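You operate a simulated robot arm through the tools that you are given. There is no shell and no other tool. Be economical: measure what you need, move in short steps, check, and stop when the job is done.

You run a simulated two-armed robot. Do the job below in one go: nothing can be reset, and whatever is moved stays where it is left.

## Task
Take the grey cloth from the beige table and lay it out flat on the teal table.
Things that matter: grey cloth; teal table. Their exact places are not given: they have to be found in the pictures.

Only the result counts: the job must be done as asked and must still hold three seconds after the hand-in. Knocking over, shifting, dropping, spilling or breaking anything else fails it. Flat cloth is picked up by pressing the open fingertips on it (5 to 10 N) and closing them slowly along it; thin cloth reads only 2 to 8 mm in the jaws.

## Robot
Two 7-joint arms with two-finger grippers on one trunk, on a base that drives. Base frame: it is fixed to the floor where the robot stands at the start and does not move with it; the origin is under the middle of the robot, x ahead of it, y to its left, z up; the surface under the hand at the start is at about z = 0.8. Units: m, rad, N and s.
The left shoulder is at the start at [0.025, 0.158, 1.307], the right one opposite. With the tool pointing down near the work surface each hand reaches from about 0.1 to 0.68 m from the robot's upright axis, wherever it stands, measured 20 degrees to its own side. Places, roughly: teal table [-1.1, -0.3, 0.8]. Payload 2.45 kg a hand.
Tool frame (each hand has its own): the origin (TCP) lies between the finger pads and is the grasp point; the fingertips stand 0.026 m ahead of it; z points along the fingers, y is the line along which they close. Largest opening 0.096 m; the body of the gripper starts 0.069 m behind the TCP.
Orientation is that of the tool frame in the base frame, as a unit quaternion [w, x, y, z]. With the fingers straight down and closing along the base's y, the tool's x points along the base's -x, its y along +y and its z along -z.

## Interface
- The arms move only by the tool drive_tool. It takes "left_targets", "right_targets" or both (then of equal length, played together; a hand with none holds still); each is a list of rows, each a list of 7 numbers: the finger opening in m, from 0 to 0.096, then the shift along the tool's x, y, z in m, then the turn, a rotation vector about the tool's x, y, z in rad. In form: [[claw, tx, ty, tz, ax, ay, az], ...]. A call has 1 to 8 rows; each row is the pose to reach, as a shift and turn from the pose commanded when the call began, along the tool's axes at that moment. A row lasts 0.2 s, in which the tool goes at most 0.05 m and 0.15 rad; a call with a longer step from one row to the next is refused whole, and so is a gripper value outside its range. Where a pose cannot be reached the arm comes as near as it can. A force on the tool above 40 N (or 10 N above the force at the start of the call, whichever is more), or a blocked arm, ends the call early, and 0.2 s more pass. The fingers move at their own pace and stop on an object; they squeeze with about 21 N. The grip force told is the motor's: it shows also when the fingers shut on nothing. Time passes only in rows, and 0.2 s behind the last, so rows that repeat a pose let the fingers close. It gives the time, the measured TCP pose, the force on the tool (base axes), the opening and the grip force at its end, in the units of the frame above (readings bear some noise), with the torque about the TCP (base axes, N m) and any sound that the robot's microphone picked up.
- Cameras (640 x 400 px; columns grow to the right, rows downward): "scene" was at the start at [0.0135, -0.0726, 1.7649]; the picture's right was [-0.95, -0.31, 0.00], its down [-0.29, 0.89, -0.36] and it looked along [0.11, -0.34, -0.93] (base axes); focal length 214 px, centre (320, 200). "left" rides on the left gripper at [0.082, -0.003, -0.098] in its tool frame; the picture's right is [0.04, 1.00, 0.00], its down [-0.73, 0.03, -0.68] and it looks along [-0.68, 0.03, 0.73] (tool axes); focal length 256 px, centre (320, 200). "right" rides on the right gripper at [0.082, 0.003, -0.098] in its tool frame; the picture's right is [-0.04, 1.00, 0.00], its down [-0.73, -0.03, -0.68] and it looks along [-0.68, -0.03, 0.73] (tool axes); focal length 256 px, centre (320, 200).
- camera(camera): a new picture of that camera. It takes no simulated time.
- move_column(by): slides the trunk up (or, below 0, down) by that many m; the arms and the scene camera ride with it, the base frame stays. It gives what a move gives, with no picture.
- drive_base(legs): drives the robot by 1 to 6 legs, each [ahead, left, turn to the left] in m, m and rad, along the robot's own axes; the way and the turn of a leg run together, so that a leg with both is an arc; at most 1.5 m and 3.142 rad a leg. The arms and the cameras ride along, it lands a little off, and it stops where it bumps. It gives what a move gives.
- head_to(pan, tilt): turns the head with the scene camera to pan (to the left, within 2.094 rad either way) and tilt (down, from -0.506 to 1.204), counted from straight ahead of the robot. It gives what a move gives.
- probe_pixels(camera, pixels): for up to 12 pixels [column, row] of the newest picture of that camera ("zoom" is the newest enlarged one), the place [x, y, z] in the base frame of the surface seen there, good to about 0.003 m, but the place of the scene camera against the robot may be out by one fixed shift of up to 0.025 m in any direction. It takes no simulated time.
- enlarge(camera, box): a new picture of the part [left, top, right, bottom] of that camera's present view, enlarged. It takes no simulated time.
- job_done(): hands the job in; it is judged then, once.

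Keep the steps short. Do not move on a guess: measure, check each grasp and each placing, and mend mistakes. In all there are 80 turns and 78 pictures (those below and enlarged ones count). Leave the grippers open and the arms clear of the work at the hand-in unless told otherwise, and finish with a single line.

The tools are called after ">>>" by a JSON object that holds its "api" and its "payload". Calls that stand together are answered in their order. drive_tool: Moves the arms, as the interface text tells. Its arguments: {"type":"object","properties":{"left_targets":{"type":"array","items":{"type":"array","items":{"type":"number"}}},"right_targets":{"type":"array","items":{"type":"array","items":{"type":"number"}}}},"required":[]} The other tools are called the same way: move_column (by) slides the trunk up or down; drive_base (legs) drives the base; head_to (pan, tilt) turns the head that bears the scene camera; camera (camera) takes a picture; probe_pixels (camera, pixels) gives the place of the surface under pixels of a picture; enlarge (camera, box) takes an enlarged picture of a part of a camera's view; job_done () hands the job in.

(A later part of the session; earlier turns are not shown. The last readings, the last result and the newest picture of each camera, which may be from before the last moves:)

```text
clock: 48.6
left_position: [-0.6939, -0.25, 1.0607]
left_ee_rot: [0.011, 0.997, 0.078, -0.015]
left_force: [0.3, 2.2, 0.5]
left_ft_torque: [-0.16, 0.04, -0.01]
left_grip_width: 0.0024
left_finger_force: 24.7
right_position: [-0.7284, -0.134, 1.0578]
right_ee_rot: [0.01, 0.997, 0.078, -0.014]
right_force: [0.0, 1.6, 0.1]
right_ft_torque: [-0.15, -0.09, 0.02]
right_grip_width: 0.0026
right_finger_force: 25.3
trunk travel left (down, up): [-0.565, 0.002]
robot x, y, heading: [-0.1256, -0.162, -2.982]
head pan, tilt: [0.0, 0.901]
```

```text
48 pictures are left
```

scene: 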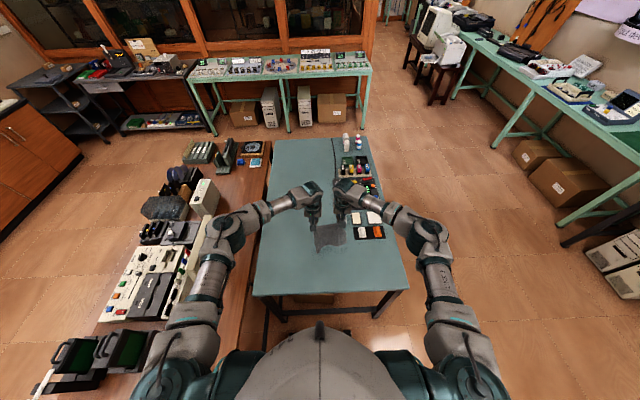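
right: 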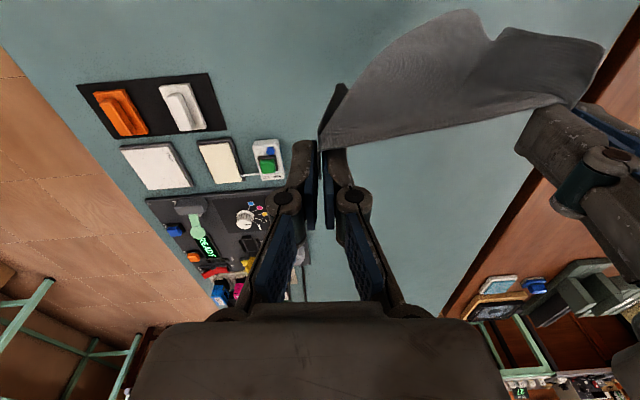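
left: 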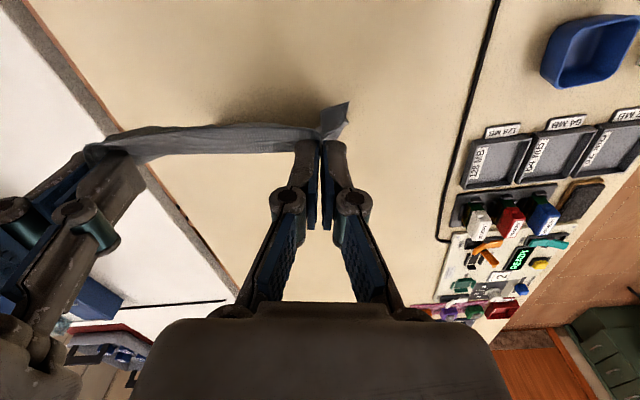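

The hands drifted +y together, as if the whole robot were leaning, so the base may be resting against something on its -y side (the brown table). I'll move the base 5 cm to its right (+y) and re-read.

>>> {"api": "drive_base", "payload": {"legs": [[0, -0.05, 0]]}}

>>> {"api": "head_to", "payload": {"pan": 0.0, "tilt": 1.1}}

>>> {"api": "camera", "payload": {"camera": "scene"}}

```text
clock: 49.5
left_position: [-0.7009, -0.1997, 1.0589]
left_ee_rot: [0.01, 0.996, 0.082, -0.013]
left_force: [0.0, 1.6, -0.8]
left_ft_torque: [-0.14, 0.06, 0.01]
left_grip_width: 0.0028
left_finger_force: 21.0
right_position: [-0.7364, -0.086, 1.0549]
right_ee_rot: [0.009, 0.996, 0.083, -0.013]
right_force: [-1.0, 1.3, -0.7]
right_ft_torque: [-0.18, -0.12, -0.03]
right_grip_width: 0.0023
right_finger_force: 24.4
trunk travel left (down, up): [-0.565, 0.002]
robot x, y, heading: [-0.1285, -0.1099, -2.97]
head pan, tilt: [0.0, 0.901]
```

```text
clock: 50.3
left_position: [-0.6919, -0.2003, 1.0662]
left_ee_rot: [0.004, 0.997, 0.08, -0.019]
left_force: [1.5, 2.5, 0.5]
left_ft_torque: [-0.2, 0.05, 0.01]
left_grip_width: 0.0021
left_finger_force: 18.8
right_position: [-0.7296, -0.0853, 1.0623]
right_ee_rot: [0.003, 0.997, 0.082, -0.017]
right_force: [-1.3, 1.4, -0.6]
right_ft_torque: [-0.17, -0.09, -0.02]
right_grip_width: 0.0036
right_finger_force: 24.2
trunk travel left (down, up): [-0.565, 0.002]
robot x, y, heading: [-0.1358, -0.0967, -2.976]
head pan, tilt: [0.0, 1.1]
```

```text
47 pictures are left
```

scene: 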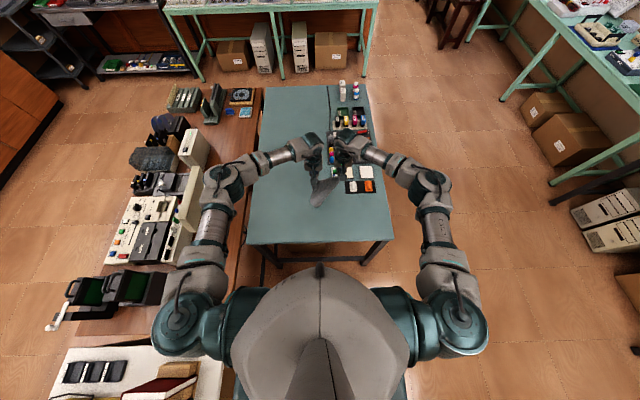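

The tilt is now nearly gone. I'll look closely at the cloth and the hands.

>>> {"api": "enlarge", "payload": {"camera": "scene", "box": [240, 100, 400, 260]}}

>>> {"api": "camera", "payload": {"camera": "right"}}

>>> {"api": "camera", "payload": {"camera": "left"}}

```text
2.50 times, centred on (320, 180) of scene
```

zoom: 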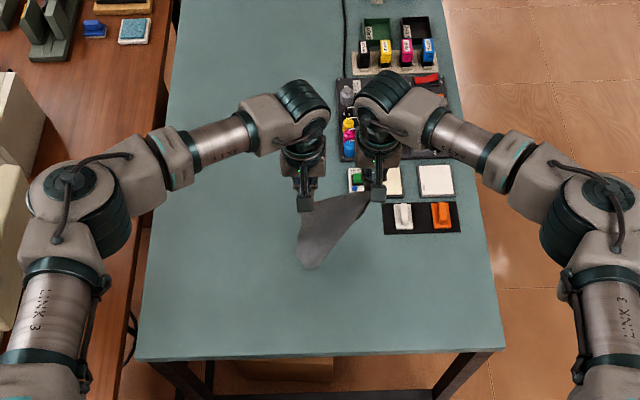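

```text
45 pictures are left
```

right: 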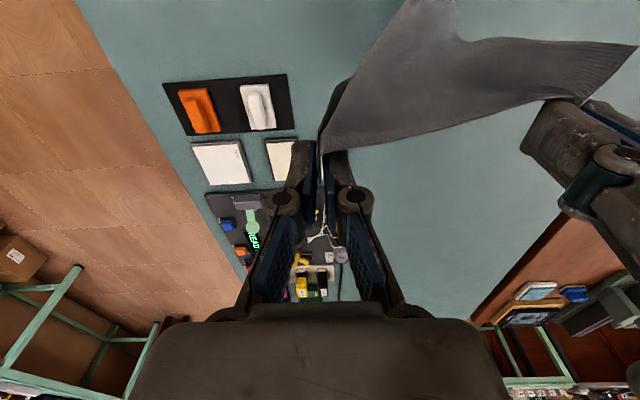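

```text
44 pictures are left
```

left: 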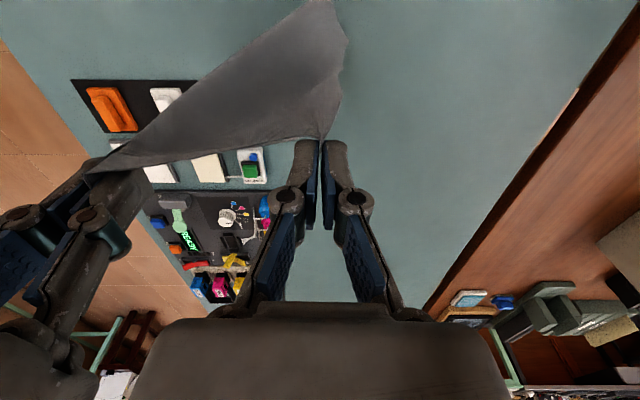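

The cloth's lower edge already touches the table and drags. I'll lift 7 cm, move both hands 0.12 left away from the objects, and let it hang free.

>>> {"api": "drive_tool", "payload": {"left_targets": [[0, 0, 0, -0.02, 0, 0, 0], [0, 0, 0.0, -0.045, 0, 0.01, 0], [0, 0, 0.01, -0.07, 0, 0.02, 0], [0, 0, 0.035, -0.07, 0, 0.03, 0], [0, 0, 0.06, -0.07, 0, 0.036, 0], [0, 0, 0.085, -0.07, 0, 0.036, 0], [0, 0, 0.105, -0.07, 0, 0.036, 0], [0, 0, 0.12, -0.07, 0, 0.036, 0]], "right_targets": [[0, 0, 0, -0.02, 0, 0, 0], [0, 0, 0.0, -0.045, 0, 0.01, 0], [0, 0, 0.01, -0.07, 0, 0.02, 0], [0, 0, 0.035, -0.07, 0, 0.03, 0], [0, 0, 0.06, -0.07, 0, 0.036, 0], [0, 0, 0.085, -0.07, 0, 0.036, 0], [0, 0, 0.105, -0.07, 0, 0.036, 0], [0, 0, 0.12, -0.07, 0, 0.036, 0]]}}

>>> {"api": "camera", "payload": {"camera": "right"}}

>>> {"api": "camera", "payload": {"camera": "scene"}}

```text
clock: 52.1
left_position: [-0.6606, -0.3699, 1.1292]
left_ee_rot: [-0.015, 0.997, 0.08, -0.001]
left_force: [-0.2, -1.2, -0.5]
left_ft_torque: [0.09, 0.05, 0.01]
left_grip_width: 0.0012
left_finger_force: 20.6
right_position: [-0.6985, -0.2565, 1.1295]
right_ee_rot: [-0.017, 0.997, 0.082, -0.001]
right_force: [1.1, -1.1, 1.4]
right_ft_torque: [0.18, 0.12, 0.0]
right_grip_width: 0.0009
right_finger_force: 18.3
trunk travel left (down, up): [-0.565, 0.002]
robot x, y, heading: [-0.1299, -0.1073, -2.975]
head pan, tilt: [0.0, 1.1]
```

```text
43 pictures are left
```

right: 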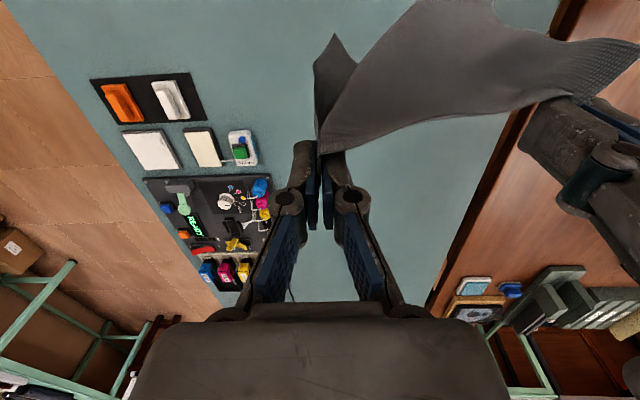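

```text
42 pictures are left
```

scene: 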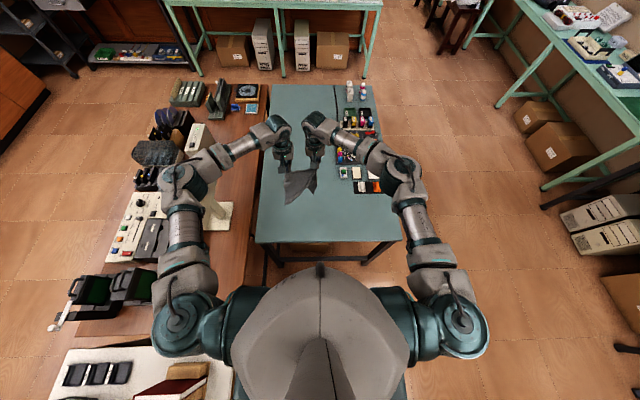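

The hands overshot to -y by 5 cm, so they seem to sway after moves. I'll hold still for 1.6 s and re-read.

>>> {"api": "drive_tool", "payload": {"left_targets": [[0, 0, 0, 0, 0, 0, 0], [0, 0, 0, 0, 0, 0, 0], [0, 0, 0, 0, 0, 0, 0], [0, 0, 0, 0, 0, 0, 0], [0, 0, 0, 0, 0, 0, 0], [0, 0, 0, 0, 0, 0, 0], [0, 0, 0, 0, 0, 0, 0], [0, 0, 0, 0, 0, 0, 0]], "right_targets": [[0, 0, 0, 0, 0, 0, 0], [0, 0, 0, 0, 0, 0, 0], [0, 0, 0, 0, 0, 0, 0], [0, 0, 0, 0, 0, 0, 0], [0, 0, 0, 0, 0, 0, 0], [0, 0, 0, 0, 0, 0, 0], [0, 0, 0, 0, 0, 0, 0], [0, 0, 0, 0, 0, 0, 0]]}}

>>> {"api": "enlarge", "payload": {"camera": "scene", "box": [140, 90, 420, 265]}}

```text
clock: 53.3
left_position: [-0.6698, -0.2859, 1.1427]
left_ee_rot: [0.016, 0.997, 0.078, -0.003]
left_force: [0.8, 1.7, -0.3]
left_ft_torque: [-0.16, 0.02, 0.01]
left_grip_width: 0.0028
left_finger_force: 23.0
right_position: [-0.7096, -0.1743, 1.1371]
right_ee_rot: [0.015, 0.997, 0.08, -0.002]
right_force: [-1.2, 1.0, -0.8]
right_ft_torque: [-0.12, -0.17, 0.04]
right_grip_width: 0.0023
right_finger_force: 18.4
trunk travel left (down, up): [-0.565, 0.002]
robot x, y, heading: [-0.128, -0.0987, -2.973]
head pan, tilt: [0.0, 1.1]
stopped in row 6 (right hand): the arm was blocked; the commanded pose is now the measured one
```

```text
2.29 times, centred on (280, 178) of scene
```

zoom: 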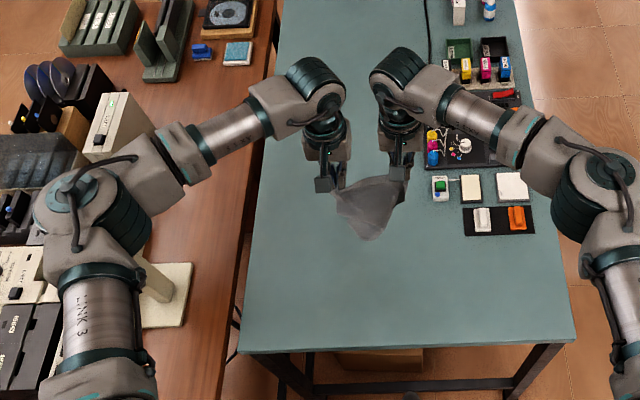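

The body is rocking after the moves. I'll lower the trunk a little, which also brings the hands down, and then wait through small head moves to see if it settles.

>>> {"api": "head_to", "payload": {"pan": 0.3, "tilt": 1.1}}

>>> {"api": "head_to", "payload": {"pan": 0.0, "tilt": 1.1}}

>>> {"api": "head_to", "payload": {"pan": 0.3, "tilt": 1.1}}

>>> {"api": "head_to", "payload": {"pan": 0.0, "tilt": 1.1}}

```text
clock: 54.1
left_position: [-0.6647, -0.3163, 1.1411]
left_ee_rot: [0.004, 0.997, 0.08, -0.005]
left_force: [-0.6, 1.0, 1.3]
left_ft_torque: [-0.07, 0.01, 0.02]
left_grip_width: 0.0024
left_finger_force: 19.6
right_position: [-0.7039, -0.2062, 1.138]
right_ee_rot: [0.002, 0.997, 0.082, -0.003]
right_force: [-0.8, -0.5, 0.3]
right_ft_torque: [-0.01, -0.1, 0.0]
right_grip_width: 0.0024
right_finger_force: 18.7
trunk travel left (down, up): [-0.565, 0.002]
robot x, y, heading: [-0.1362, -0.1028, -2.975]
head pan, tilt: [0.3, 1.1]
```

```text
clock: 54.9
left_position: [-0.6562, -0.3675, 1.1321]
left_ee_rot: [-0.014, 0.997, 0.082, -0.003]
left_force: [0.1, -0.9, -0.4]
left_ft_torque: [0.1, -0.08, 0.02]
left_grip_width: 0.0022
left_finger_force: 18.9
right_position: [-0.6957, -0.2557, 1.1335]
right_ee_rot: [-0.015, 0.997, 0.082, -0.004]
right_force: [2.0, -0.9, 1.4]
right_ft_torque: [0.05, 0.18, 0.0]
right_grip_width: 0.0027
right_finger_force: 19.5
trunk travel left (down, up): [-0.565, 0.002]
robot x, y, heading: [-0.1277, -0.1091, -2.972]
head pan, tilt: [0.0, 1.1]
```

```text
clock: 55.7
left_position: [-0.6543, -0.3754, 1.1332]
left_ee_rot: [-0.016, 0.996, 0.085, -0.005]
left_force: [-0.8, -2.1, -0.6]
left_ft_torque: [0.21, -0.04, 0.01]
left_grip_width: 0.0019
left_finger_force: 23.7
right_position: [-0.6932, -0.2627, 1.1354]
right_ee_rot: [-0.016, 0.996, 0.085, -0.005]
right_force: [1.7, -1.3, 0.6]
right_ft_torque: [0.16, 0.18, 0.0]
right_grip_width: 0.0027
right_finger_force: 18.6
trunk travel left (down, up): [-0.565, 0.002]
robot x, y, heading: [-0.1296, -0.1145, -2.969]
head pan, tilt: [0.3, 1.1]
```

```text
clock: 56.5
left_position: [-0.6636, -0.3256, 1.1392]
left_ee_rot: [0.002, 0.997, 0.081, -0.004]
left_force: [0.3, 0.6, -0.1]
left_ft_torque: [-0.01, 0.02, 0.0]
left_grip_width: 0.0015
left_finger_force: 19.7
right_position: [-0.7024, -0.2125, 1.1358]
right_ee_rot: [0.0, 0.997, 0.081, -0.002]
right_force: [-0.6, 0.8, 0.6]
right_ft_torque: [-0.05, -0.04, 0.02]
right_grip_width: 0.0031
right_finger_force: 18.3
trunk travel left (down, up): [-0.565, 0.002]
robot x, y, heading: [-0.1299, -0.1018, -2.971]
head pan, tilt: [0.0, 1.1]
```

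The body rocks with about a 3.5 s period and ±5 cm at the hands. I'll let it damp out with a run of slow waits, keeping the arms still.

>>> {"api": "head_to", "payload": {"pan": 2.0, "tilt": 1.1}}

>>> {"api": "head_to", "payload": {"pan": -2.0, "tilt": 1.1}}

>>> {"api": "head_to", "payload": {"pan": 2.0, "tilt": 1.1}}

>>> {"api": "head_to", "payload": {"pan": -2.0, "tilt": 1.1}}

>>> {"api": "head_to", "payload": {"pan": 0.0, "tilt": 1.1}}

>>> {"api": "head_to", "payload": {"pan": 0.3, "tilt": 1.1}}

>>> {"api": "head_to", "payload": {"pan": 0.0, "tilt": 1.1}}

```text
clock: 58.5
left_position: [-0.6664, -0.3105, 1.1387]
left_ee_rot: [0.007, 0.997, 0.081, -0.003]
left_force: [-0.3, 2.0, -1.0]
left_ft_torque: [-0.14, 0.02, 0.01]
left_grip_width: 0.0026
left_finger_force: 20.9
right_position: [-0.7059, -0.1982, 1.134]
right_ee_rot: [0.006, 0.997, 0.082, -0.001]
right_force: [-0.7, 1.3, -0.2]
right_ft_torque: [0.03, -0.01, 0.0]
right_grip_width: 0.001
right_finger_force: 18.4
trunk travel left (down, up): [-0.565, 0.002]
robot x, y, heading: [-0.1302, -0.0997, -2.972]
head pan, tilt: [2.0, 1.1]
```

```text
clock: 61.7
left_position: [-0.6536, -0.3802, 1.1318]
left_ee_rot: [-0.016, 0.996, 0.084, -0.005]
left_force: [0.0, -1.6, -1.5]
left_ft_torque: [0.17, -0.03, 0.01]
left_grip_width: 0.0026
left_finger_force: 19.7
right_position: [-0.6912, -0.2693, 1.1357]
right_ee_rot: [-0.018, 0.996, 0.085, -0.004]
right_force: [2.7, -2.7, 1.2]
right_ft_torque: [0.24, 0.22, 0.01]
right_grip_width: 0.0016
right_finger_force: 18.7
trunk travel left (down, up): [-0.565, 0.002]
robot x, y, heading: [-0.1307, -0.1138, -2.974]
head pan, tilt: [-2.0, 1.1]
```

```text
clock: 65.0
left_position: [-0.6622, -0.3259, 1.1391]
left_ee_rot: [0.0, 0.997, 0.081, -0.004]
left_force: [0.1, -0.3, 0.1]
left_ft_torque: [0.01, 0.03, -0.02]
left_grip_width: 0.0007
left_finger_force: 18.7
right_position: [-0.703, -0.215, 1.1365]
right_ee_rot: [-0.001, 0.997, 0.082, -0.003]
right_force: [0.0, 0.4, 1.4]
right_ft_torque: [0.09, 0.06, -0.01]
right_grip_width: 0.0007
right_finger_force: 17.5
trunk travel left (down, up): [-0.565, 0.002]
robot x, y, heading: [-0.1324, -0.1042, -2.975]
head pan, tilt: [2.0, 1.1]
```

```text
clock: 68.3
left_position: [-0.6712, -0.285, 1.1434]
left_ee_rot: [0.014, 0.997, 0.079, -0.002]
left_force: [-0.6, 4.1, 0.1]
left_ft_torque: [-0.33, 0.0, -0.06]
left_grip_width: 0.0025
left_finger_force: 19.1
right_position: [-0.7113, -0.172, 1.1358]
right_ee_rot: [0.014, 0.997, 0.079, -0.001]
right_force: [-2.3, 2.0, 0.5]
right_ft_torque: [-0.4, -0.29, -0.03]
right_grip_width: 0.0004
right_finger_force: 19.9
trunk travel left (down, up): [-0.565, 0.002]
robot x, y, heading: [-0.1356, -0.0937, -2.972]
head pan, tilt: [-2.0, 1.1]
```

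```text
clock: 70.2
left_position: [-0.6716, -0.2821, 1.1429]
left_ee_rot: [0.017, 0.997, 0.079, -0.003]
left_force: [0.8, 1.2, 0.0]
left_ft_torque: [-0.1, -0.02, 0.0]
left_grip_width: 0.003
left_finger_force: 24.9
right_position: [-0.7118, -0.17, 1.1359]
right_ee_rot: [0.016, 0.997, 0.08, 0.0]
right_force: [-1.8, 1.1, -1.1]
right_ft_torque: [-0.11, -0.06, -0.02]
right_grip_width: 0.0007
right_finger_force: 18.7
trunk travel left (down, up): [-0.565, 0.002]
robot x, y, heading: [-0.1356, -0.0951, -2.978]
head pan, tilt: [0.0, 1.1]
```

```text
clock: 71.0
left_position: [-0.6635, -0.3148, 1.1404]
left_ee_rot: [0.005, 0.997, 0.08, -0.006]
left_force: [0.9, 0.9, 1.0]
left_ft_torque: [-0.04, -0.01, 0.01]
left_grip_width: 0.0032
left_finger_force: 23.8
right_position: [-0.7043, -0.2034, 1.1383]
right_ee_rot: [0.004, 0.997, 0.08, -0.004]
right_force: [-1.1, 0.8, -0.7]
right_ft_torque: [-0.01, -0.1, -0.04]
right_grip_width: 0.0028
right_finger_force: 18.5
trunk travel left (down, up): [-0.565, 0.002]
robot x, y, heading: [-0.1386, -0.1011, -2.976]
head pan, tilt: [0.3, 1.1]
```

```text
clock: 71.8
left_position: [-0.6573, -0.3673, 1.1314]
left_ee_rot: [-0.014, 0.997, 0.081, -0.003]
left_force: [0.1, -0.5, -0.7]
left_ft_torque: [0.07, -0.02, 0.0]
left_grip_width: 0.0027
left_finger_force: 25.8
right_position: [-0.6953, -0.2575, 1.133]
right_ee_rot: [-0.014, 0.997, 0.082, -0.002]
right_force: [1.5, -1.2, 0.1]
right_ft_torque: [0.15, 0.17, -0.02]
right_grip_width: 0.0033
right_finger_force: 25.0
trunk travel left (down, up): [-0.565, 0.002]
robot x, y, heading: [-0.124, -0.1157, -2.979]
head pan, tilt: [0.0, 1.1]
```

The rocking isn't damping with the trunk fully up. I'll raise the hands 7 cm on the arms so the cloth stays off the table. Then I'll lower the trunk 0.1 and watch whether that steadies it.

>>> {"api": "drive_tool", "payload": {"left_targets": [[0, 0, 0, -0.02, 0, 0, 0], [0, 0, 0, -0.045, 0, 0, 0], [0, 0, 0, -0.07, 0, 0, 0]], "right_targets": [[0, 0, 0, -0.02, 0, 0, 0], [0, 0, 0, -0.045, 0, 0, 0], [0, 0, 0, -0.07, 0, 0, 0]]}}

>>> {"api": "move_column", "payload": {"by": -0.1}}

>>> {"api": "head_to", "payload": {"pan": 0.3, "tilt": 1.1}}

>>> {"api": "head_to", "payload": {"pan": 0.0, "tilt": 1.1}}

>>> {"api": "head_to", "payload": {"pan": 0.3, "tilt": 1.1}}

>>> {"api": "head_to", "payload": {"pan": 0.0, "tilt": 1.0}}

>>> {"api": "camera", "payload": {"camera": "scene"}}

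```text
clock: 72.8
left_position: [-0.6489, -0.3845, 1.2023]
left_ee_rot: [-0.015, 0.996, 0.084, -0.006]
left_force: [-0.8, -0.9, -0.2]
left_ft_torque: [-0.04, 0.0, 0.01]
left_grip_width: 0.0028
left_finger_force: 24.4
right_position: [-0.6869, -0.2721, 1.2071]
right_ee_rot: [-0.018, 0.996, 0.084, -0.007]
right_force: [-0.2, 0.0, -0.2]
right_ft_torque: [-0.06, 0.11, 0.01]
right_grip_width: 0.0022
right_finger_force: 19.5
trunk travel left (down, up): [-0.565, 0.002]
robot x, y, heading: [-0.1316, -0.117, -2.969]
head pan, tilt: [0.0, 1.1]
stopped in row 3 (left hand): the arm was blocked; the commanded pose is now the measured one
```

```text
clock: 74.1
left_position: [-0.6612, -0.308, 1.113]
left_ee_rot: [0.011, 0.997, 0.082, -0.004]
left_force: [0.0, 1.9, 0.3]
left_ft_torque: [-0.09, 0.04, 0.01]
left_grip_width: 0.001
left_finger_force: 17.8
right_position: [-0.7005, -0.1961, 1.1084]
right_ee_rot: [0.009, 0.997, 0.081, -0.003]
right_force: [-2.3, 1.6, 2.1]
right_ft_torque: [-0.18, -0.22, -0.02]
right_grip_width: 0.0028
right_finger_force: 20.1
trunk travel left (down, up): [-0.465, 0.102]
robot x, y, heading: [-0.1332, -0.1019, -2.967]
head pan, tilt: [0.0, 1.1]
```

```text
clock: 74.9
left_position: [-0.6589, -0.3264, 1.111]
left_ee_rot: [0.004, 0.997, 0.082, -0.006]
left_force: [-0.8, 1.5, 0.8]
left_ft_torque: [-0.14, 0.06, -0.05]
left_grip_width: 0.001
left_finger_force: 18.6
right_position: [-0.6971, -0.2142, 1.1087]
right_ee_rot: [0.003, 0.997, 0.082, -0.004]
right_force: [-1.2, 1.4, 1.1]
right_ft_torque: [-0.11, -0.14, 0.03]
right_grip_width: 0.0013
right_finger_force: 23.5
trunk travel left (down, up): [-0.465, 0.102]
robot x, y, heading: [-0.1333, -0.1068, -2.974]
head pan, tilt: [0.3, 1.1]
```

```text
clock: 75.7
left_position: [-0.6509, -0.3651, 1.106]
left_ee_rot: [-0.01, 0.996, 0.085, -0.006]
left_force: [0.0, -0.3, 0.7]
left_ft_torque: [0.06, -0.02, -0.03]
left_grip_width: 0.0007
left_finger_force: 19.0
right_position: [-0.6895, -0.255, 1.1065]
right_ee_rot: [-0.012, 0.996, 0.085, -0.004]
right_force: [1.0, -0.2, 1.1]
right_ft_torque: [0.07, 0.09, 0.0]
right_grip_width: 0.0024
right_finger_force: 19.0
trunk travel left (down, up): [-0.465, 0.102]
robot x, y, heading: [-0.1284, -0.1143, -2.974]
head pan, tilt: [0.0, 1.1]
```

```text
clock: 76.5
left_position: [-0.6467, -0.3958, 1.1027]
left_ee_rot: [-0.019, 0.996, 0.088, -0.006]
left_force: [1.0, -4.7, 0.7]
left_ft_torque: [0.33, -0.01, -0.01]
left_grip_width: 0.0011
left_finger_force: 20.4
right_position: [-0.683, -0.2832, 1.1067]
right_ee_rot: [-0.021, 0.996, 0.086, -0.006]
right_force: [3.4, -2.5, 0.1]
right_ft_torque: [0.23, 0.19, 0.0]
right_grip_width: 0.0026
right_finger_force: 25.9
trunk travel left (down, up): [-0.465, 0.102]
robot x, y, heading: [-0.1318, -0.1243, -2.973]
head pan, tilt: [0.3, 1.1]
```

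```text
clock: 77.3
left_position: [-0.6468, -0.3897, 1.1029]
left_ee_rot: [-0.017, 0.996, 0.087, -0.006]
left_force: [-0.2, -1.8, 0.2]
left_ft_torque: [0.17, -0.03, 0.05]
left_grip_width: 0.0014
left_finger_force: 22.1
right_position: [-0.6832, -0.2768, 1.108]
right_ee_rot: [-0.018, 0.996, 0.086, -0.007]
right_force: [2.7, -1.7, 1.0]
right_ft_torque: [0.21, 0.2, 0.02]
right_grip_width: 0.0024
right_finger_force: 18.9
trunk travel left (down, up): [-0.465, 0.102]
robot x, y, heading: [-0.1295, -0.1204, -2.973]
head pan, tilt: [0.0, 1.0]
```

```text
40 pictures are left
```

scene: 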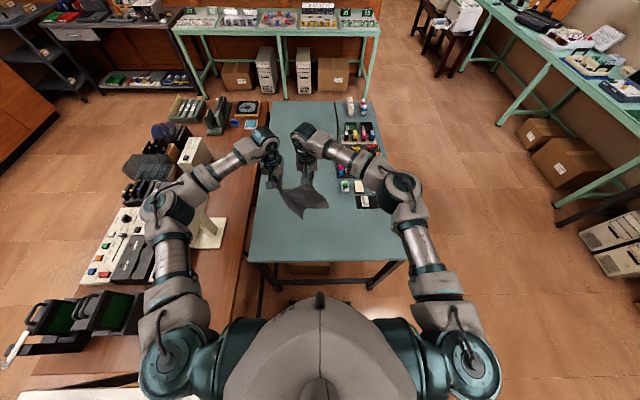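

It's still rocking, and perhaps my head pans feed it. I'll wait with head tilts only, which don't push sideways, and see whether it dies down.

>>> {"api": "head_to", "payload": {"pan": 0.0, "tilt": 0.0}}

>>> {"api": "head_to", "payload": {"pan": 0.0, "tilt": 1.0}}

>>> {"api": "head_to", "payload": {"pan": 0.0, "tilt": 0.0}}

>>> {"api": "head_to", "payload": {"pan": 0.0, "tilt": 1.0}}

>>> {"api": "head_to", "payload": {"pan": 0.0, "tilt": 0.0}}

>>> {"api": "head_to", "payload": {"pan": 0.0, "tilt": 1.0}}

>>> {"api": "head_to", "payload": {"pan": 0.0, "tilt": 0.0}}

>>> {"api": "head_to", "payload": {"pan": 0.0, "tilt": 1.0}}

```text
clock: 78.6
left_position: [-0.6535, -0.3554, 1.1077]
left_ee_rot: [-0.005, 0.996, 0.085, -0.007]
left_force: [0.0, -0.8, 0.6]
left_ft_torque: [0.01, 0.0, 0.02]
left_grip_width: 0.0008
left_finger_force: 18.7
right_position: [-0.6913, -0.2442, 1.1077]
right_ee_rot: [-0.008, 0.996, 0.084, -0.004]
right_force: [0.3, -0.3, -0.1]
right_ft_torque: [0.01, 0.06, -0.01]
right_grip_width: 0.0009
right_finger_force: 19.9
trunk travel left (down, up): [-0.465, 0.102]
robot x, y, heading: [-0.1324, -0.1125, -2.977]
head pan, tilt: [0.0, 0.0]
```

```text
clock: 79.9
left_position: [-0.6613, -0.3094, 1.113]
left_ee_rot: [0.01, 0.997, 0.082, -0.004]
left_force: [-0.6, 3.1, 1.7]
left_ft_torque: [-0.3, -0.04, -0.01]
left_grip_width: 0.0011
left_finger_force: 20.8
right_position: [-0.7019, -0.1969, 1.1078]
right_ee_rot: [0.008, 0.997, 0.082, -0.003]
right_force: [-2.0, 3.0, -0.4]
right_ft_torque: [-0.24, -0.2, -0.01]
right_grip_width: 0.0025
right_finger_force: 25.5
trunk travel left (down, up): [-0.465, 0.102]
robot x, y, heading: [-0.1303, -0.1062, -2.971]
head pan, tilt: [0.0, 1.0]
```

```text
clock: 81.2
left_position: [-0.6449, -0.3941, 1.1022]
left_ee_rot: [-0.017, 0.996, 0.087, -0.007]
left_force: [-0.1, -1.4, 0.2]
left_ft_torque: [0.23, -0.03, 0.0]
left_grip_width: 0.0014
left_finger_force: 22.1
right_position: [-0.6832, -0.2816, 1.1069]
right_ee_rot: [-0.019, 0.996, 0.086, -0.007]
right_force: [2.0, -1.6, -1.7]
right_ft_torque: [0.14, 0.22, 0.0]
right_grip_width: 0.0019
right_finger_force: 18.7
trunk travel left (down, up): [-0.465, 0.102]
robot x, y, heading: [-0.1314, -0.1218, -2.974]
head pan, tilt: [0.0, 0.0]
```

```text
clock: 82.4
left_position: [-0.6555, -0.3486, 1.1097]
left_ee_rot: [-0.003, 0.996, 0.085, -0.006]
left_force: [0.2, -0.4, -0.3]
left_ft_torque: [-0.02, 0.02, 0.01]
left_grip_width: 0.0014
left_finger_force: 19.6
right_position: [-0.6915, -0.2377, 1.1083]
right_ee_rot: [-0.005, 0.996, 0.084, -0.005]
right_force: [0.4, -0.3, 2.2]
right_ft_torque: [0.0, -0.02, 0.0]
right_grip_width: 0.003
right_finger_force: 20.2
trunk travel left (down, up): [-0.465, 0.102]
robot x, y, heading: [-0.1308, -0.1153, -2.975]
head pan, tilt: [0.0, 1.0]
```

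```text
clock: 83.7
left_position: [-0.6616, -0.3135, 1.11]
left_ee_rot: [0.009, 0.996, 0.084, -0.004]
left_force: [0.3, 2.6, 1.1]
left_ft_torque: [-0.14, 0.06, 0.02]
left_grip_width: 0.0005
left_finger_force: 19.7
right_position: [-0.7016, -0.2004, 1.1071]
right_ee_rot: [0.009, 0.997, 0.081, -0.002]
right_force: [-3.5, 2.0, 0.0]
right_ft_torque: [-0.06, -0.25, -0.01]
right_grip_width: 0.0028
right_finger_force: 19.9
trunk travel left (down, up): [-0.465, 0.102]
robot x, y, heading: [-0.134, -0.1021, -2.976]
head pan, tilt: [0.0, 0.0]
```

```text
clock: 85.0
left_position: [-0.6463, -0.3958, 1.1023]
left_ee_rot: [-0.019, 0.996, 0.087, -0.007]
left_force: [-0.4, -1.9, -1.3]
left_ft_torque: [0.31, -0.03, 0.0]
left_grip_width: 0.0022
left_finger_force: 23.4
right_position: [-0.6826, -0.2839, 1.1068]
right_ee_rot: [-0.021, 0.996, 0.086, -0.007]
right_force: [1.7, -2.2, 0.5]
right_ft_torque: [0.14, 0.14, -0.01]
right_grip_width: 0.0008
right_finger_force: 17.8
trunk travel left (down, up): [-0.465, 0.102]
robot x, y, heading: [-0.1284, -0.1229, -2.975]
head pan, tilt: [0.0, 1.0]
```

```text
clock: 86.2
left_position: [-0.6554, -0.3442, 1.1095]
left_ee_rot: [-0.002, 0.996, 0.084, -0.006]
left_force: [0.3, -0.4, 0.4]
left_ft_torque: [0.07, -0.01, -0.02]
left_grip_width: 0.0014
left_finger_force: 21.5
right_position: [-0.6935, -0.2334, 1.1095]
right_ee_rot: [-0.003, 0.996, 0.084, -0.005]
right_force: [-0.4, -0.6, -0.5]
right_ft_torque: [0.07, 0.01, 0.0]
right_grip_width: 0.003
right_finger_force: 24.5
trunk travel left (down, up): [-0.465, 0.102]
robot x, y, heading: [-0.1317, -0.1106, -2.974]
head pan, tilt: [0.0, 0.0]
```

```text
clock: 87.5
left_position: [-0.6613, -0.3163, 1.1109]
left_ee_rot: [0.009, 0.997, 0.082, -0.005]
left_force: [0.3, 0.1, -0.3]
left_ft_torque: [-0.07, 0.02, 0.01]
left_grip_width: 0.0013
left_finger_force: 20.8
right_position: [-0.6999, -0.2037, 1.107]
right_ee_rot: [0.007, 0.997, 0.081, -0.003]
right_force: [-1.5, 0.9, -1.9]
right_ft_torque: [-0.03, -0.16, 0.03]
right_grip_width: 0.0025
right_finger_force: 17.6
trunk travel left (down, up): [-0.465, 0.102]
robot x, y, heading: [-0.1304, -0.1078, -2.969]
head pan, tilt: [0.0, 1.0]
```

The rocking is steady at ±4 cm with a 3.75 s period, and nothing in the air damps it. I'll damp it by lightly resting both closed fingertips, still gripping the cloth, on the free part of the teal table. First I'll go down.

>>> {"api": "drive_tool", "payload": {"left_targets": [[0, 0, 0, 0.035, 0, 0, 0], [0, 0, 0, 0.07, 0, 0, 0], [0, 0, 0, 0.105, 0, 0, 0], [0, 0, 0, 0.14, 0, 0, 0], [0, 0, 0, 0.175, 0, 0, 0], [0, 0, 0, 0.21, 0, 0, 0], [0, 0, 0, 0.24, 0, 0, 0]], "right_targets": [[0, 0, 0, 0.035, 0, 0, 0], [0, 0, 0, 0.07, 0, 0, 0], [0, 0, 0, 0.105, 0, 0, 0], [0, 0, 0, 0.14, 0, 0, 0], [0, 0, 0, 0.175, 0, 0, 0], [0, 0, 0, 0.21, 0, 0, 0], [0, 0, 0, 0.24, 0, 0, 0]]}}

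>>> {"api": "camera", "payload": {"camera": "scene"}}

```text
clock: 89.1
left_position: [-0.6616, -0.3327, 0.8691]
left_ee_rot: [0.002, 0.997, 0.083, -0.006]
left_force: [-0.1, 0.9, 1.0]
left_ft_torque: [-0.08, -0.04, -0.01]
left_grip_width: 0.0016
left_finger_force: 21.3
right_position: [-0.7029, -0.2218, 0.8659]
right_ee_rot: [0.0, 0.996, 0.084, -0.004]
right_force: [-0.2, -0.2, 0.6]
right_ft_torque: [-0.08, -0.07, 0.03]
right_grip_width: 0.0016
right_finger_force: 23.4
trunk travel left (down, up): [-0.465, 0.102]
robot x, y, heading: [-0.1349, -0.1082, -2.971]
head pan, tilt: [0.0, 1.0]
```

```text
39 pictures are left
```

scene: 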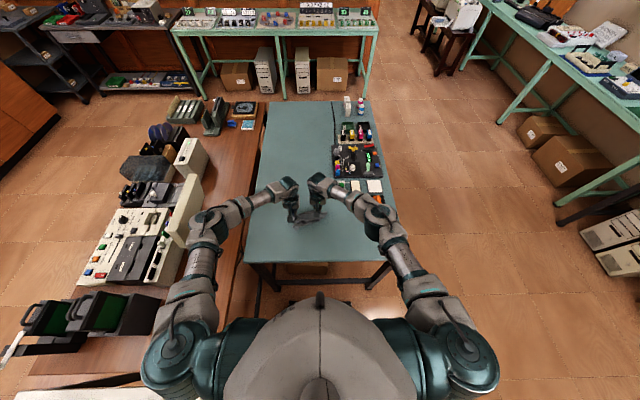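

Both tips are 4 cm above the table. Next I'll press gently down.

>>> {"api": "drive_tool", "payload": {"left_targets": [[0, 0, 0, 0.015, 0, 0, 0], [0, 0, 0, 0.03, 0, 0, 0], [0, 0, 0, 0.04, 0, 0, 0], [0, 0, 0, 0.046, 0, 0, 0]], "right_targets": [[0, 0, 0, 0.015, 0, 0, 0], [0, 0, 0, 0.03, 0, 0, 0], [0, 0, 0, 0.038, 0, 0, 0], [0, 0, 0, 0.043, 0, 0, 0]]}}

>>> {"api": "head_to", "payload": {"pan": 0.0, "tilt": 0.0}}

>>> {"api": "head_to", "payload": {"pan": 0.0, "tilt": 1.0}}

>>> {"api": "head_to", "payload": {"pan": 0.0, "tilt": 0.0}}

>>> {"api": "head_to", "payload": {"pan": 0.0, "tilt": 1.0}}

>>> {"api": "camera", "payload": {"camera": "scene"}}

```text
clock: 90.3
left_position: [-0.6654, -0.3101, 0.8274]
left_ee_rot: [0.009, 0.997, 0.081, -0.007]
left_force: [-1.2, 2.3, 7.7]
left_ft_torque: [0.01, -0.14, 0.02]
left_grip_width: 0.0017
left_finger_force: 21.6
right_position: [-0.7028, -0.1961, 0.8294]
right_ee_rot: [0.008, 0.997, 0.081, -0.002]
right_force: [-0.1, 0.2, 0.4]
right_ft_torque: [-0.02, -0.01, 0.0]
right_grip_width: 0.0021
right_finger_force: 25.0
right hand out of reach, approached as far as the arm can: row 3, 4
trunk travel left (down, up): [-0.465, 0.102]
robot x, y, heading: [-0.1324, -0.1052, -2.97]
head pan, tilt: [0.0, 1.0]
stopped in row 4 (right hand): the arm was blocked; the commanded pose is now the measured one
```

```text
clock: 91.6
left_position: [-0.6563, -0.3459, 0.8261]
left_ee_rot: [-0.01, 0.997, 0.082, -0.01]
left_force: [-2.0, 4.5, 29.3]
left_ft_torque: [0.39, -0.24, 0.07]
left_grip_width: 0.0015
left_finger_force: 20.9
right_position: [-0.693, -0.2345, 0.8323]
right_ee_rot: [-0.008, 0.996, 0.084, -0.007]
right_force: [-0.4, -1.9, 0.3]
right_ft_torque: [0.07, 0.02, 0.0]
right_grip_width: 0.0032
right_finger_force: 22.8
trunk travel left (down, up): [-0.465, 0.102]
robot x, y, heading: [-0.1301, -0.1093, -2.975]
head pan, tilt: [0.0, 0.0]
```

```text
clock: 92.8
left_position: [-0.6609, -0.3232, 0.8261]
left_ee_rot: [0.005, 0.997, 0.083, -0.008]
left_force: [1.0, -3.9, 25.8]
left_ft_torque: [-0.02, -0.28, -0.06]
left_grip_width: 0.0013
left_finger_force: 21.2
right_position: [-0.6994, -0.2082, 0.8317]
right_ee_rot: [0.001, 0.997, 0.082, -0.005]
right_force: [0.3, 0.2, 0.6]
right_ft_torque: [-0.07, -0.01, 0.0]
right_grip_width: 0.0015
right_finger_force: 23.4
trunk travel left (down, up): [-0.465, 0.102]
robot x, y, heading: [-0.1318, -0.1023, -2.974]
head pan, tilt: [0.0, 1.0]
```

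```text
clock: 94.1
left_position: [-0.6579, -0.3302, 0.8266]
left_ee_rot: [0.0, 0.997, 0.083, -0.009]
left_force: [0.8, 1.3, 29.0]
left_ft_torque: [0.22, -0.26, 0.01]
left_grip_width: 0.0012
left_finger_force: 21.1
right_position: [-0.6979, -0.2178, 0.8318]
right_ee_rot: [-0.002, 0.997, 0.083, -0.005]
right_force: [-0.4, -0.3, 1.1]
right_ft_torque: [-0.01, -0.04, 0.05]
right_grip_width: 0.0023
right_finger_force: 19.9
trunk travel left (down, up): [-0.465, 0.102]
robot x, y, heading: [-0.1326, -0.1046, -2.978]
head pan, tilt: [0.0, 0.0]
```

```text
clock: 95.4
left_position: [-0.6587, -0.3292, 0.8276]
left_ee_rot: [0.0, 0.997, 0.081, -0.008]
left_force: [-0.2, -0.4, 29.0]
left_ft_torque: [0.23, -0.3, 0.01]
left_grip_width: 0.0014
left_finger_force: 21.2
right_position: [-0.6961, -0.2151, 0.8325]
right_ee_rot: [-0.001, 0.997, 0.082, -0.006]
right_force: [-0.1, -0.4, 0.3]
right_ft_torque: [0.0, -0.01, 0.02]
right_grip_width: 0.0025
right_finger_force: 18.9
trunk travel left (down, up): [-0.465, 0.102]
robot x, y, heading: [-0.1317, -0.1028, -2.97]
head pan, tilt: [0.0, 1.0]
```

```text
38 pictures are left
```

scene: 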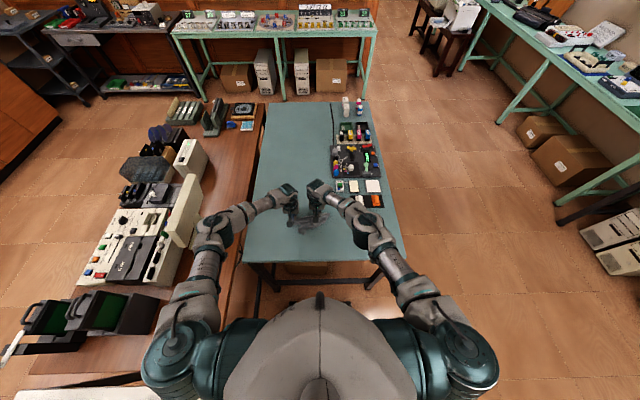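

The rocking is gone and the readings are steady. Now I'll lift both hands straight up, slowly and in step, so the cloth hangs again.

>>> {"api": "drive_tool", "payload": {"left_targets": [[0, 0, 0, -0.02, 0, 0, 0], [0, 0, 0, -0.05, 0, 0, 0], [0, 0, 0, -0.085, 0, 0, 0], [0, -0.005, 0, -0.12, 0, 0, 0], [0, -0.01, 0, -0.155, 0, 0, 0], [0, -0.015, 0, -0.19, 0, 0, 0], [0, -0.02, 0, -0.22, 0, 0, 0], [0, -0.025, 0, -0.245, 0, 0, 0]], "right_targets": [[0, 0, 0, -0.015, 0, 0, 0], [0, 0, 0, -0.045, 0, 0, 0], [0, 0, 0, -0.08, 0, 0, 0], [0, -0.005, 0, -0.115, 0, 0, 0], [0, -0.01, 0, -0.15, 0, 0, 0], [0, -0.015, 0, -0.185, 0, 0, 0], [0, -0.02, 0, -0.215, 0, 0, 0], [0, -0.025, 0, -0.24, 0, 0, 0]]}}

>>> {"api": "enlarge", "payload": {"camera": "scene", "box": [180, 110, 420, 280]}}

>>> {"api": "camera", "payload": {"camera": "right"}}

```text
clock: 97.2
left_position: [-0.6804, -0.3347, 1.0682]
left_ee_rot: [0.0, 0.997, 0.082, -0.007]
left_force: [0.4, -0.2, 0.5]
left_ft_torque: [0.0, 0.0, 0.01]
left_grip_width: 0.0019
left_finger_force: 20.9
right_position: [-0.7198, -0.2184, 1.0721]
right_ee_rot: [-0.001, 0.997, 0.082, -0.004]
right_force: [-0.3, -3.8, -1.8]
right_ft_torque: [-0.24, -0.02, -0.05]
right_grip_width: 0.0015
right_finger_force: 18.9
trunk travel left (down, up): [-0.465, 0.102]
robot x, y, heading: [-0.132, -0.1038, -2.977]
head pan, tilt: [0.0, 1.0]
```

```text
2.35 times, centred on (300, 195) of scene
```

zoom: 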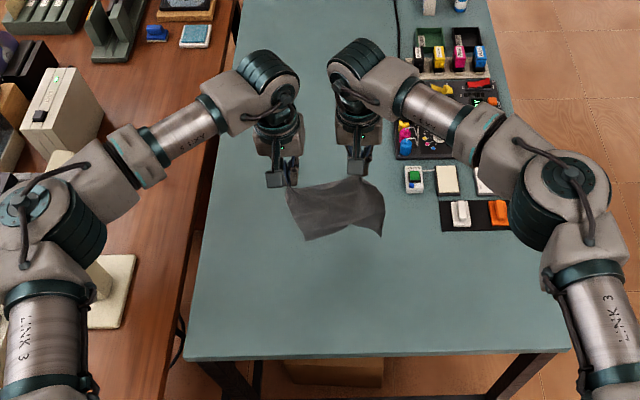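

```text
36 pictures are left
```

right: 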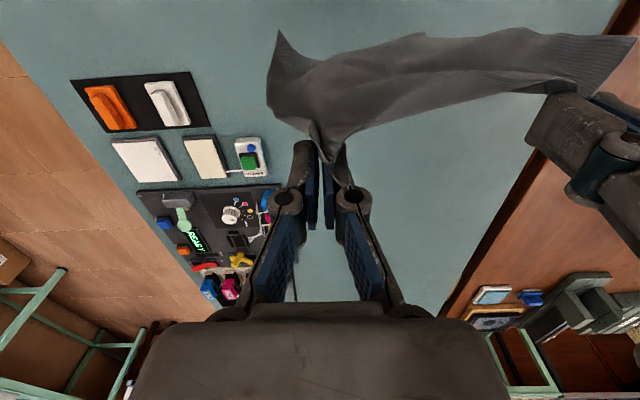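

Hands steady and the cloth hangs free. Next I'll lower it until it touches, then lower and pull back toward the robot in step so it lays down from the far edge.

>>> {"api": "drive_tool", "payload": {"left_targets": [[0, 0, 0, 0.015, 0, 0, 0], [0, 0.003, 0, 0.03, 0, 0, 0], [0, 0.012, 0, 0.045, 0, 0, 0], [0, 0.025, 0, 0.06, 0, 0, 0], [0, 0.04, 0, 0.075, 0, 0, 0], [0, 0.055, 0, 0.09, 0, 0, 0], [0, 0.07, 0, 0.105, 0, 0, 0]], "right_targets": [[0, 0, 0, 0.017, 0, 0, 0], [0, 0.003, 0, 0.033, 0, 0, 0], [0, 0.012, 0, 0.049, 0, 0, 0], [0, 0.025, 0, 0.064, 0, 0, 0], [0, 0.04, 0, 0.079, 0, 0, 0], [0, 0.055, 0, 0.094, 0, 0, 0], [0, 0.07, 0, 0.109, 0, 0, 0]]}}

>>> {"api": "enlarge", "payload": {"camera": "scene", "box": [180, 110, 420, 280]}}

>>> {"api": "camera", "payload": {"camera": "right"}}

```text
clock: 98.8
left_position: [-0.6128, -0.3241, 0.9633]
left_ee_rot: [0.0, 0.997, 0.082, -0.006]
left_force: [1.3, 0.0, -0.5]
left_ft_torque: [0.02, -0.03, 0.0]
left_grip_width: 0.0019
left_finger_force: 20.8
right_position: [-0.6504, -0.2095, 0.9619]
right_ee_rot: [-0.001, 0.997, 0.082, -0.005]
right_force: [0.8, 0.3, -2.4]
right_ft_torque: [0.03, -0.03, 0.02]
right_grip_width: 0.0019
right_finger_force: 18.9
trunk travel left (down, up): [-0.465, 0.102]
robot x, y, heading: [-0.1322, -0.1058, -2.974]
head pan, tilt: [0.0, 1.0]
```

```text
2.35 times, centred on (300, 195) of scene
```

zoom: 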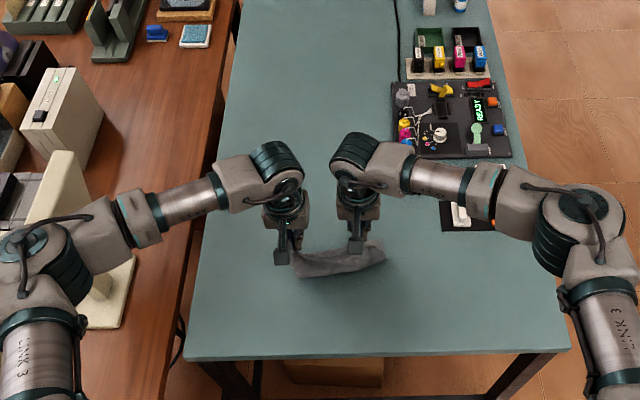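

```text
34 pictures are left
```

right: 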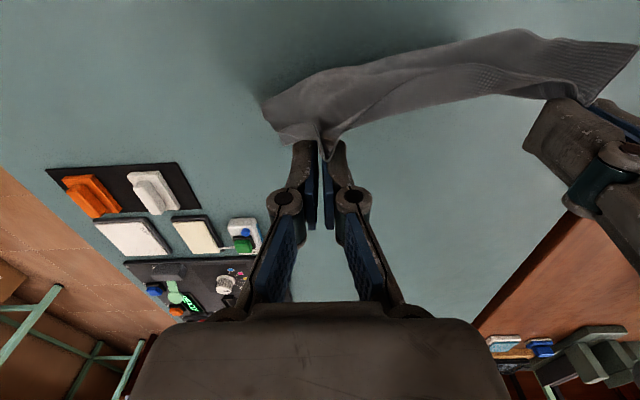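

I can't tell yet where the lower edge lies, so I'll probe points on the cloth.

>>> {"api": "probe_pixels", "payload": {"camera": "right", "pixels": [[270, 105], [290, 125], [330, 80], [340, 110], [430, 55], [430, 90], [520, 40], [530, 80], [620, 45], [310, 130], [420, 110], [560, 90]]}}

>>> {"api": "camera", "payload": {"camera": "left"}}

>>> {"api": "enlarge", "payload": {"camera": "scene", "box": [260, 180, 350, 240]}}

```text
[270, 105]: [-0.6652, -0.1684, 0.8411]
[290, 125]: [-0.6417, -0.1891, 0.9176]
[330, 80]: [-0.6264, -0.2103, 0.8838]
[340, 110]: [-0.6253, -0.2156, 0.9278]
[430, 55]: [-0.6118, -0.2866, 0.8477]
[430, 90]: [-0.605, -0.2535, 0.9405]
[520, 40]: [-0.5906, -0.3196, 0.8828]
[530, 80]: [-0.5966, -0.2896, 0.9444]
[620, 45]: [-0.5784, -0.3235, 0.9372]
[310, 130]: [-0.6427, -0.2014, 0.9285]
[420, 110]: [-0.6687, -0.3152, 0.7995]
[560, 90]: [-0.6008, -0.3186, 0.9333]
```

```text
33 pictures are left
```

left: 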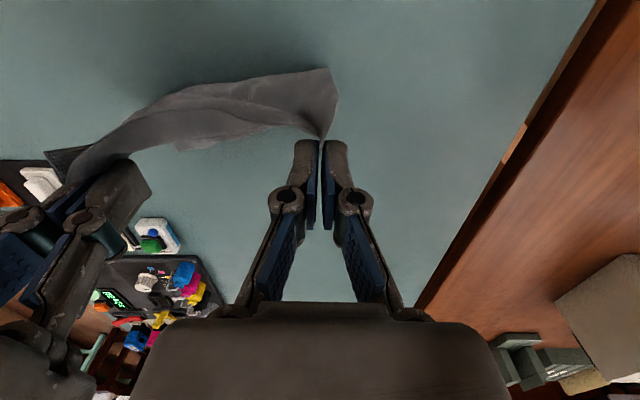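

```text
6.67 times, centred on (305, 210) of scene
```

zoom: 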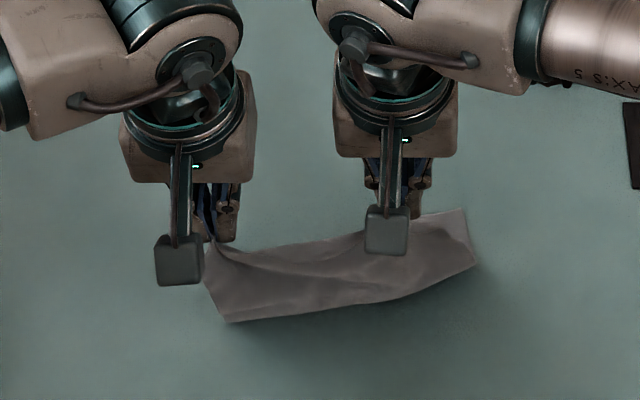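

The lower edge seems to have landed at about x≈-0.65, too near the table's edge for the 0.2 m length. I want to go further in, but the left elbow must clear the stand. I'll measure that first.

>>> {"api": "camera", "payload": {"camera": "scene"}}

>>> {"api": "probe_pixels", "payload": {"camera": "scene", "pixels": [[188, 200], [180, 215], [196, 195], [205, 180], [208, 172], [198, 215], [205, 225], [186, 187], [182, 260], [215, 235], [230, 225], [186, 240]]}}

```text
31 pictures are left
```

scene: 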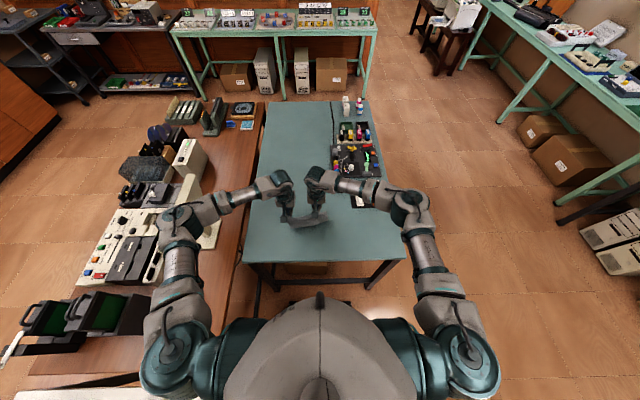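

```text
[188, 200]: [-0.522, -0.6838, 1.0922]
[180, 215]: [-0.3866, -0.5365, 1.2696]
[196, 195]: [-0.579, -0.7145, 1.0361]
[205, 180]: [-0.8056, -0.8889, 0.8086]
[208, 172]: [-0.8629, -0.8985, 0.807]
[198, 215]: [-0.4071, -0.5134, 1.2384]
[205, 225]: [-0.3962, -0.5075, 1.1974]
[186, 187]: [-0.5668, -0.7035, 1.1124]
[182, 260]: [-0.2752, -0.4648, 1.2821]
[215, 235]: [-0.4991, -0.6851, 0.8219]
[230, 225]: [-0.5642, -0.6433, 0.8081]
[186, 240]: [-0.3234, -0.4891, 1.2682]
```

The elbow clears the panel by only about 7 cm sideways at about the same height. I'll raise the trunk 0.1, which lifts the cloth again and puts the elbow well above the panel. Then I'll tip the fingers outward and reach a few cm further, so the far edge lands deeper on the table.

>>> {"api": "move_column", "payload": {"by": 0.1}}

>>> {"api": "drive_tool", "payload": {"left_targets": [[0, -0.01, 0, 0.0, -0.0, -0.05, 0], [0, -0.02, 0, 0.0, 0, -0.1, 0], [0, -0.035, 0, 0.0, 0, -0.15, 0], [0, -0.05, 0, 0.0, 0, -0.2, 0], [0, -0.065, 0, 0.0, 0, -0.25, 0], [0, -0.08, 0, 0.0, 0, -0.3, 0], [0, -0.095, 0, 0.0, 0, -0.35, 0], [0, -0.11, 0, 0.0, 0, -0.35, 0]], "right_targets": [[0, -0.01, 0, 0.0, 0, -0.05, 0], [0, -0.02, 0, 0.0, 0, -0.1, 0], [0, -0.035, 0, 0.0, 0, -0.15, 0], [0, -0.05, 0, 0.0, 0, -0.2, 0], [0, -0.065, 0, 0.0, 0, -0.25, 0], [0, -0.08, 0, 0.0, 0, -0.3, 0], [0, -0.095, 0, 0.0, 0, -0.35, 0], [0, -0.11, 0, 0.0, 0, -0.35, 0]]}}

>>> {"api": "enlarge", "payload": {"camera": "scene", "box": [180, 110, 420, 280]}}

>>> {"api": "camera", "payload": {"camera": "left"}}

```text
clock: 100.1
left_position: [-0.6131, -0.3227, 1.0637]
left_ee_rot: [-0.002, 0.997, 0.081, -0.006]
left_force: [-0.1, -0.1, -0.4]
left_ft_torque: [0.0, -0.02, -0.02]
left_grip_width: 0.0016
left_finger_force: 21.9
right_position: [-0.6511, -0.2099, 1.0607]
right_ee_rot: [-0.002, 0.997, 0.081, -0.004]
right_force: [-0.9, -0.7, 0.4]
right_ft_torque: [-0.08, 0.0, -0.02]
right_grip_width: 0.0019
right_finger_force: 24.0
trunk travel left (down, up): [-0.565, 0.002]
robot x, y, heading: [-0.1313, -0.1054, -2.972]
head pan, tilt: [0.0, 1.0]
```

```text
clock: 101.9
left_position: [-0.7221, -0.3419, 1.0657]
left_ee_rot: [0.014, 0.98, 0.08, -0.18]
left_force: [-1.1, 0.0, -0.7]
left_ft_torque: [0.01, 0.0, 0.0]
left_grip_width: 0.0027
left_finger_force: 22.7
right_position: [-0.7613, -0.228, 1.0624]
right_ee_rot: [0.013, 0.981, 0.081, -0.178]
right_force: [-0.6, 0.5, -0.4]
right_ft_torque: [0.03, 0.03, 0.04]
right_grip_width: 0.003
right_finger_force: 22.0
trunk travel left (down, up): [-0.565, 0.002]
robot x, y, heading: [-0.1337, -0.1072, -2.975]
head pan, tilt: [0.0, 1.0]
```

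```text
2.35 times, centred on (300, 195) of scene
```

zoom: 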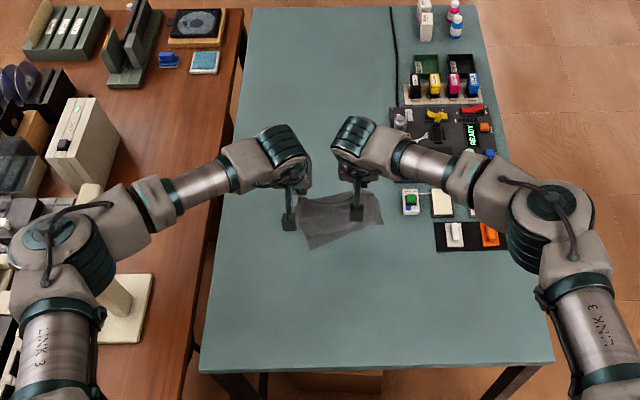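

```text
29 pictures are left
```

left: 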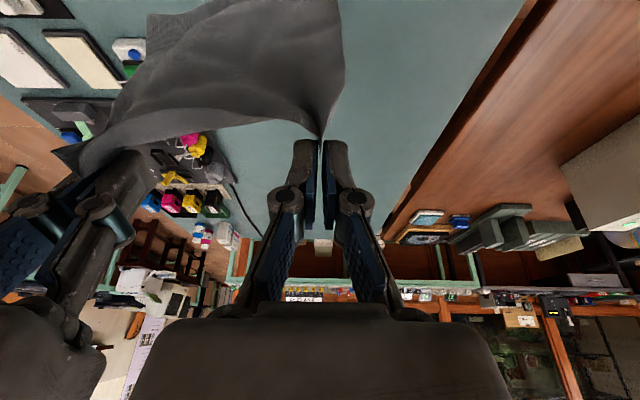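

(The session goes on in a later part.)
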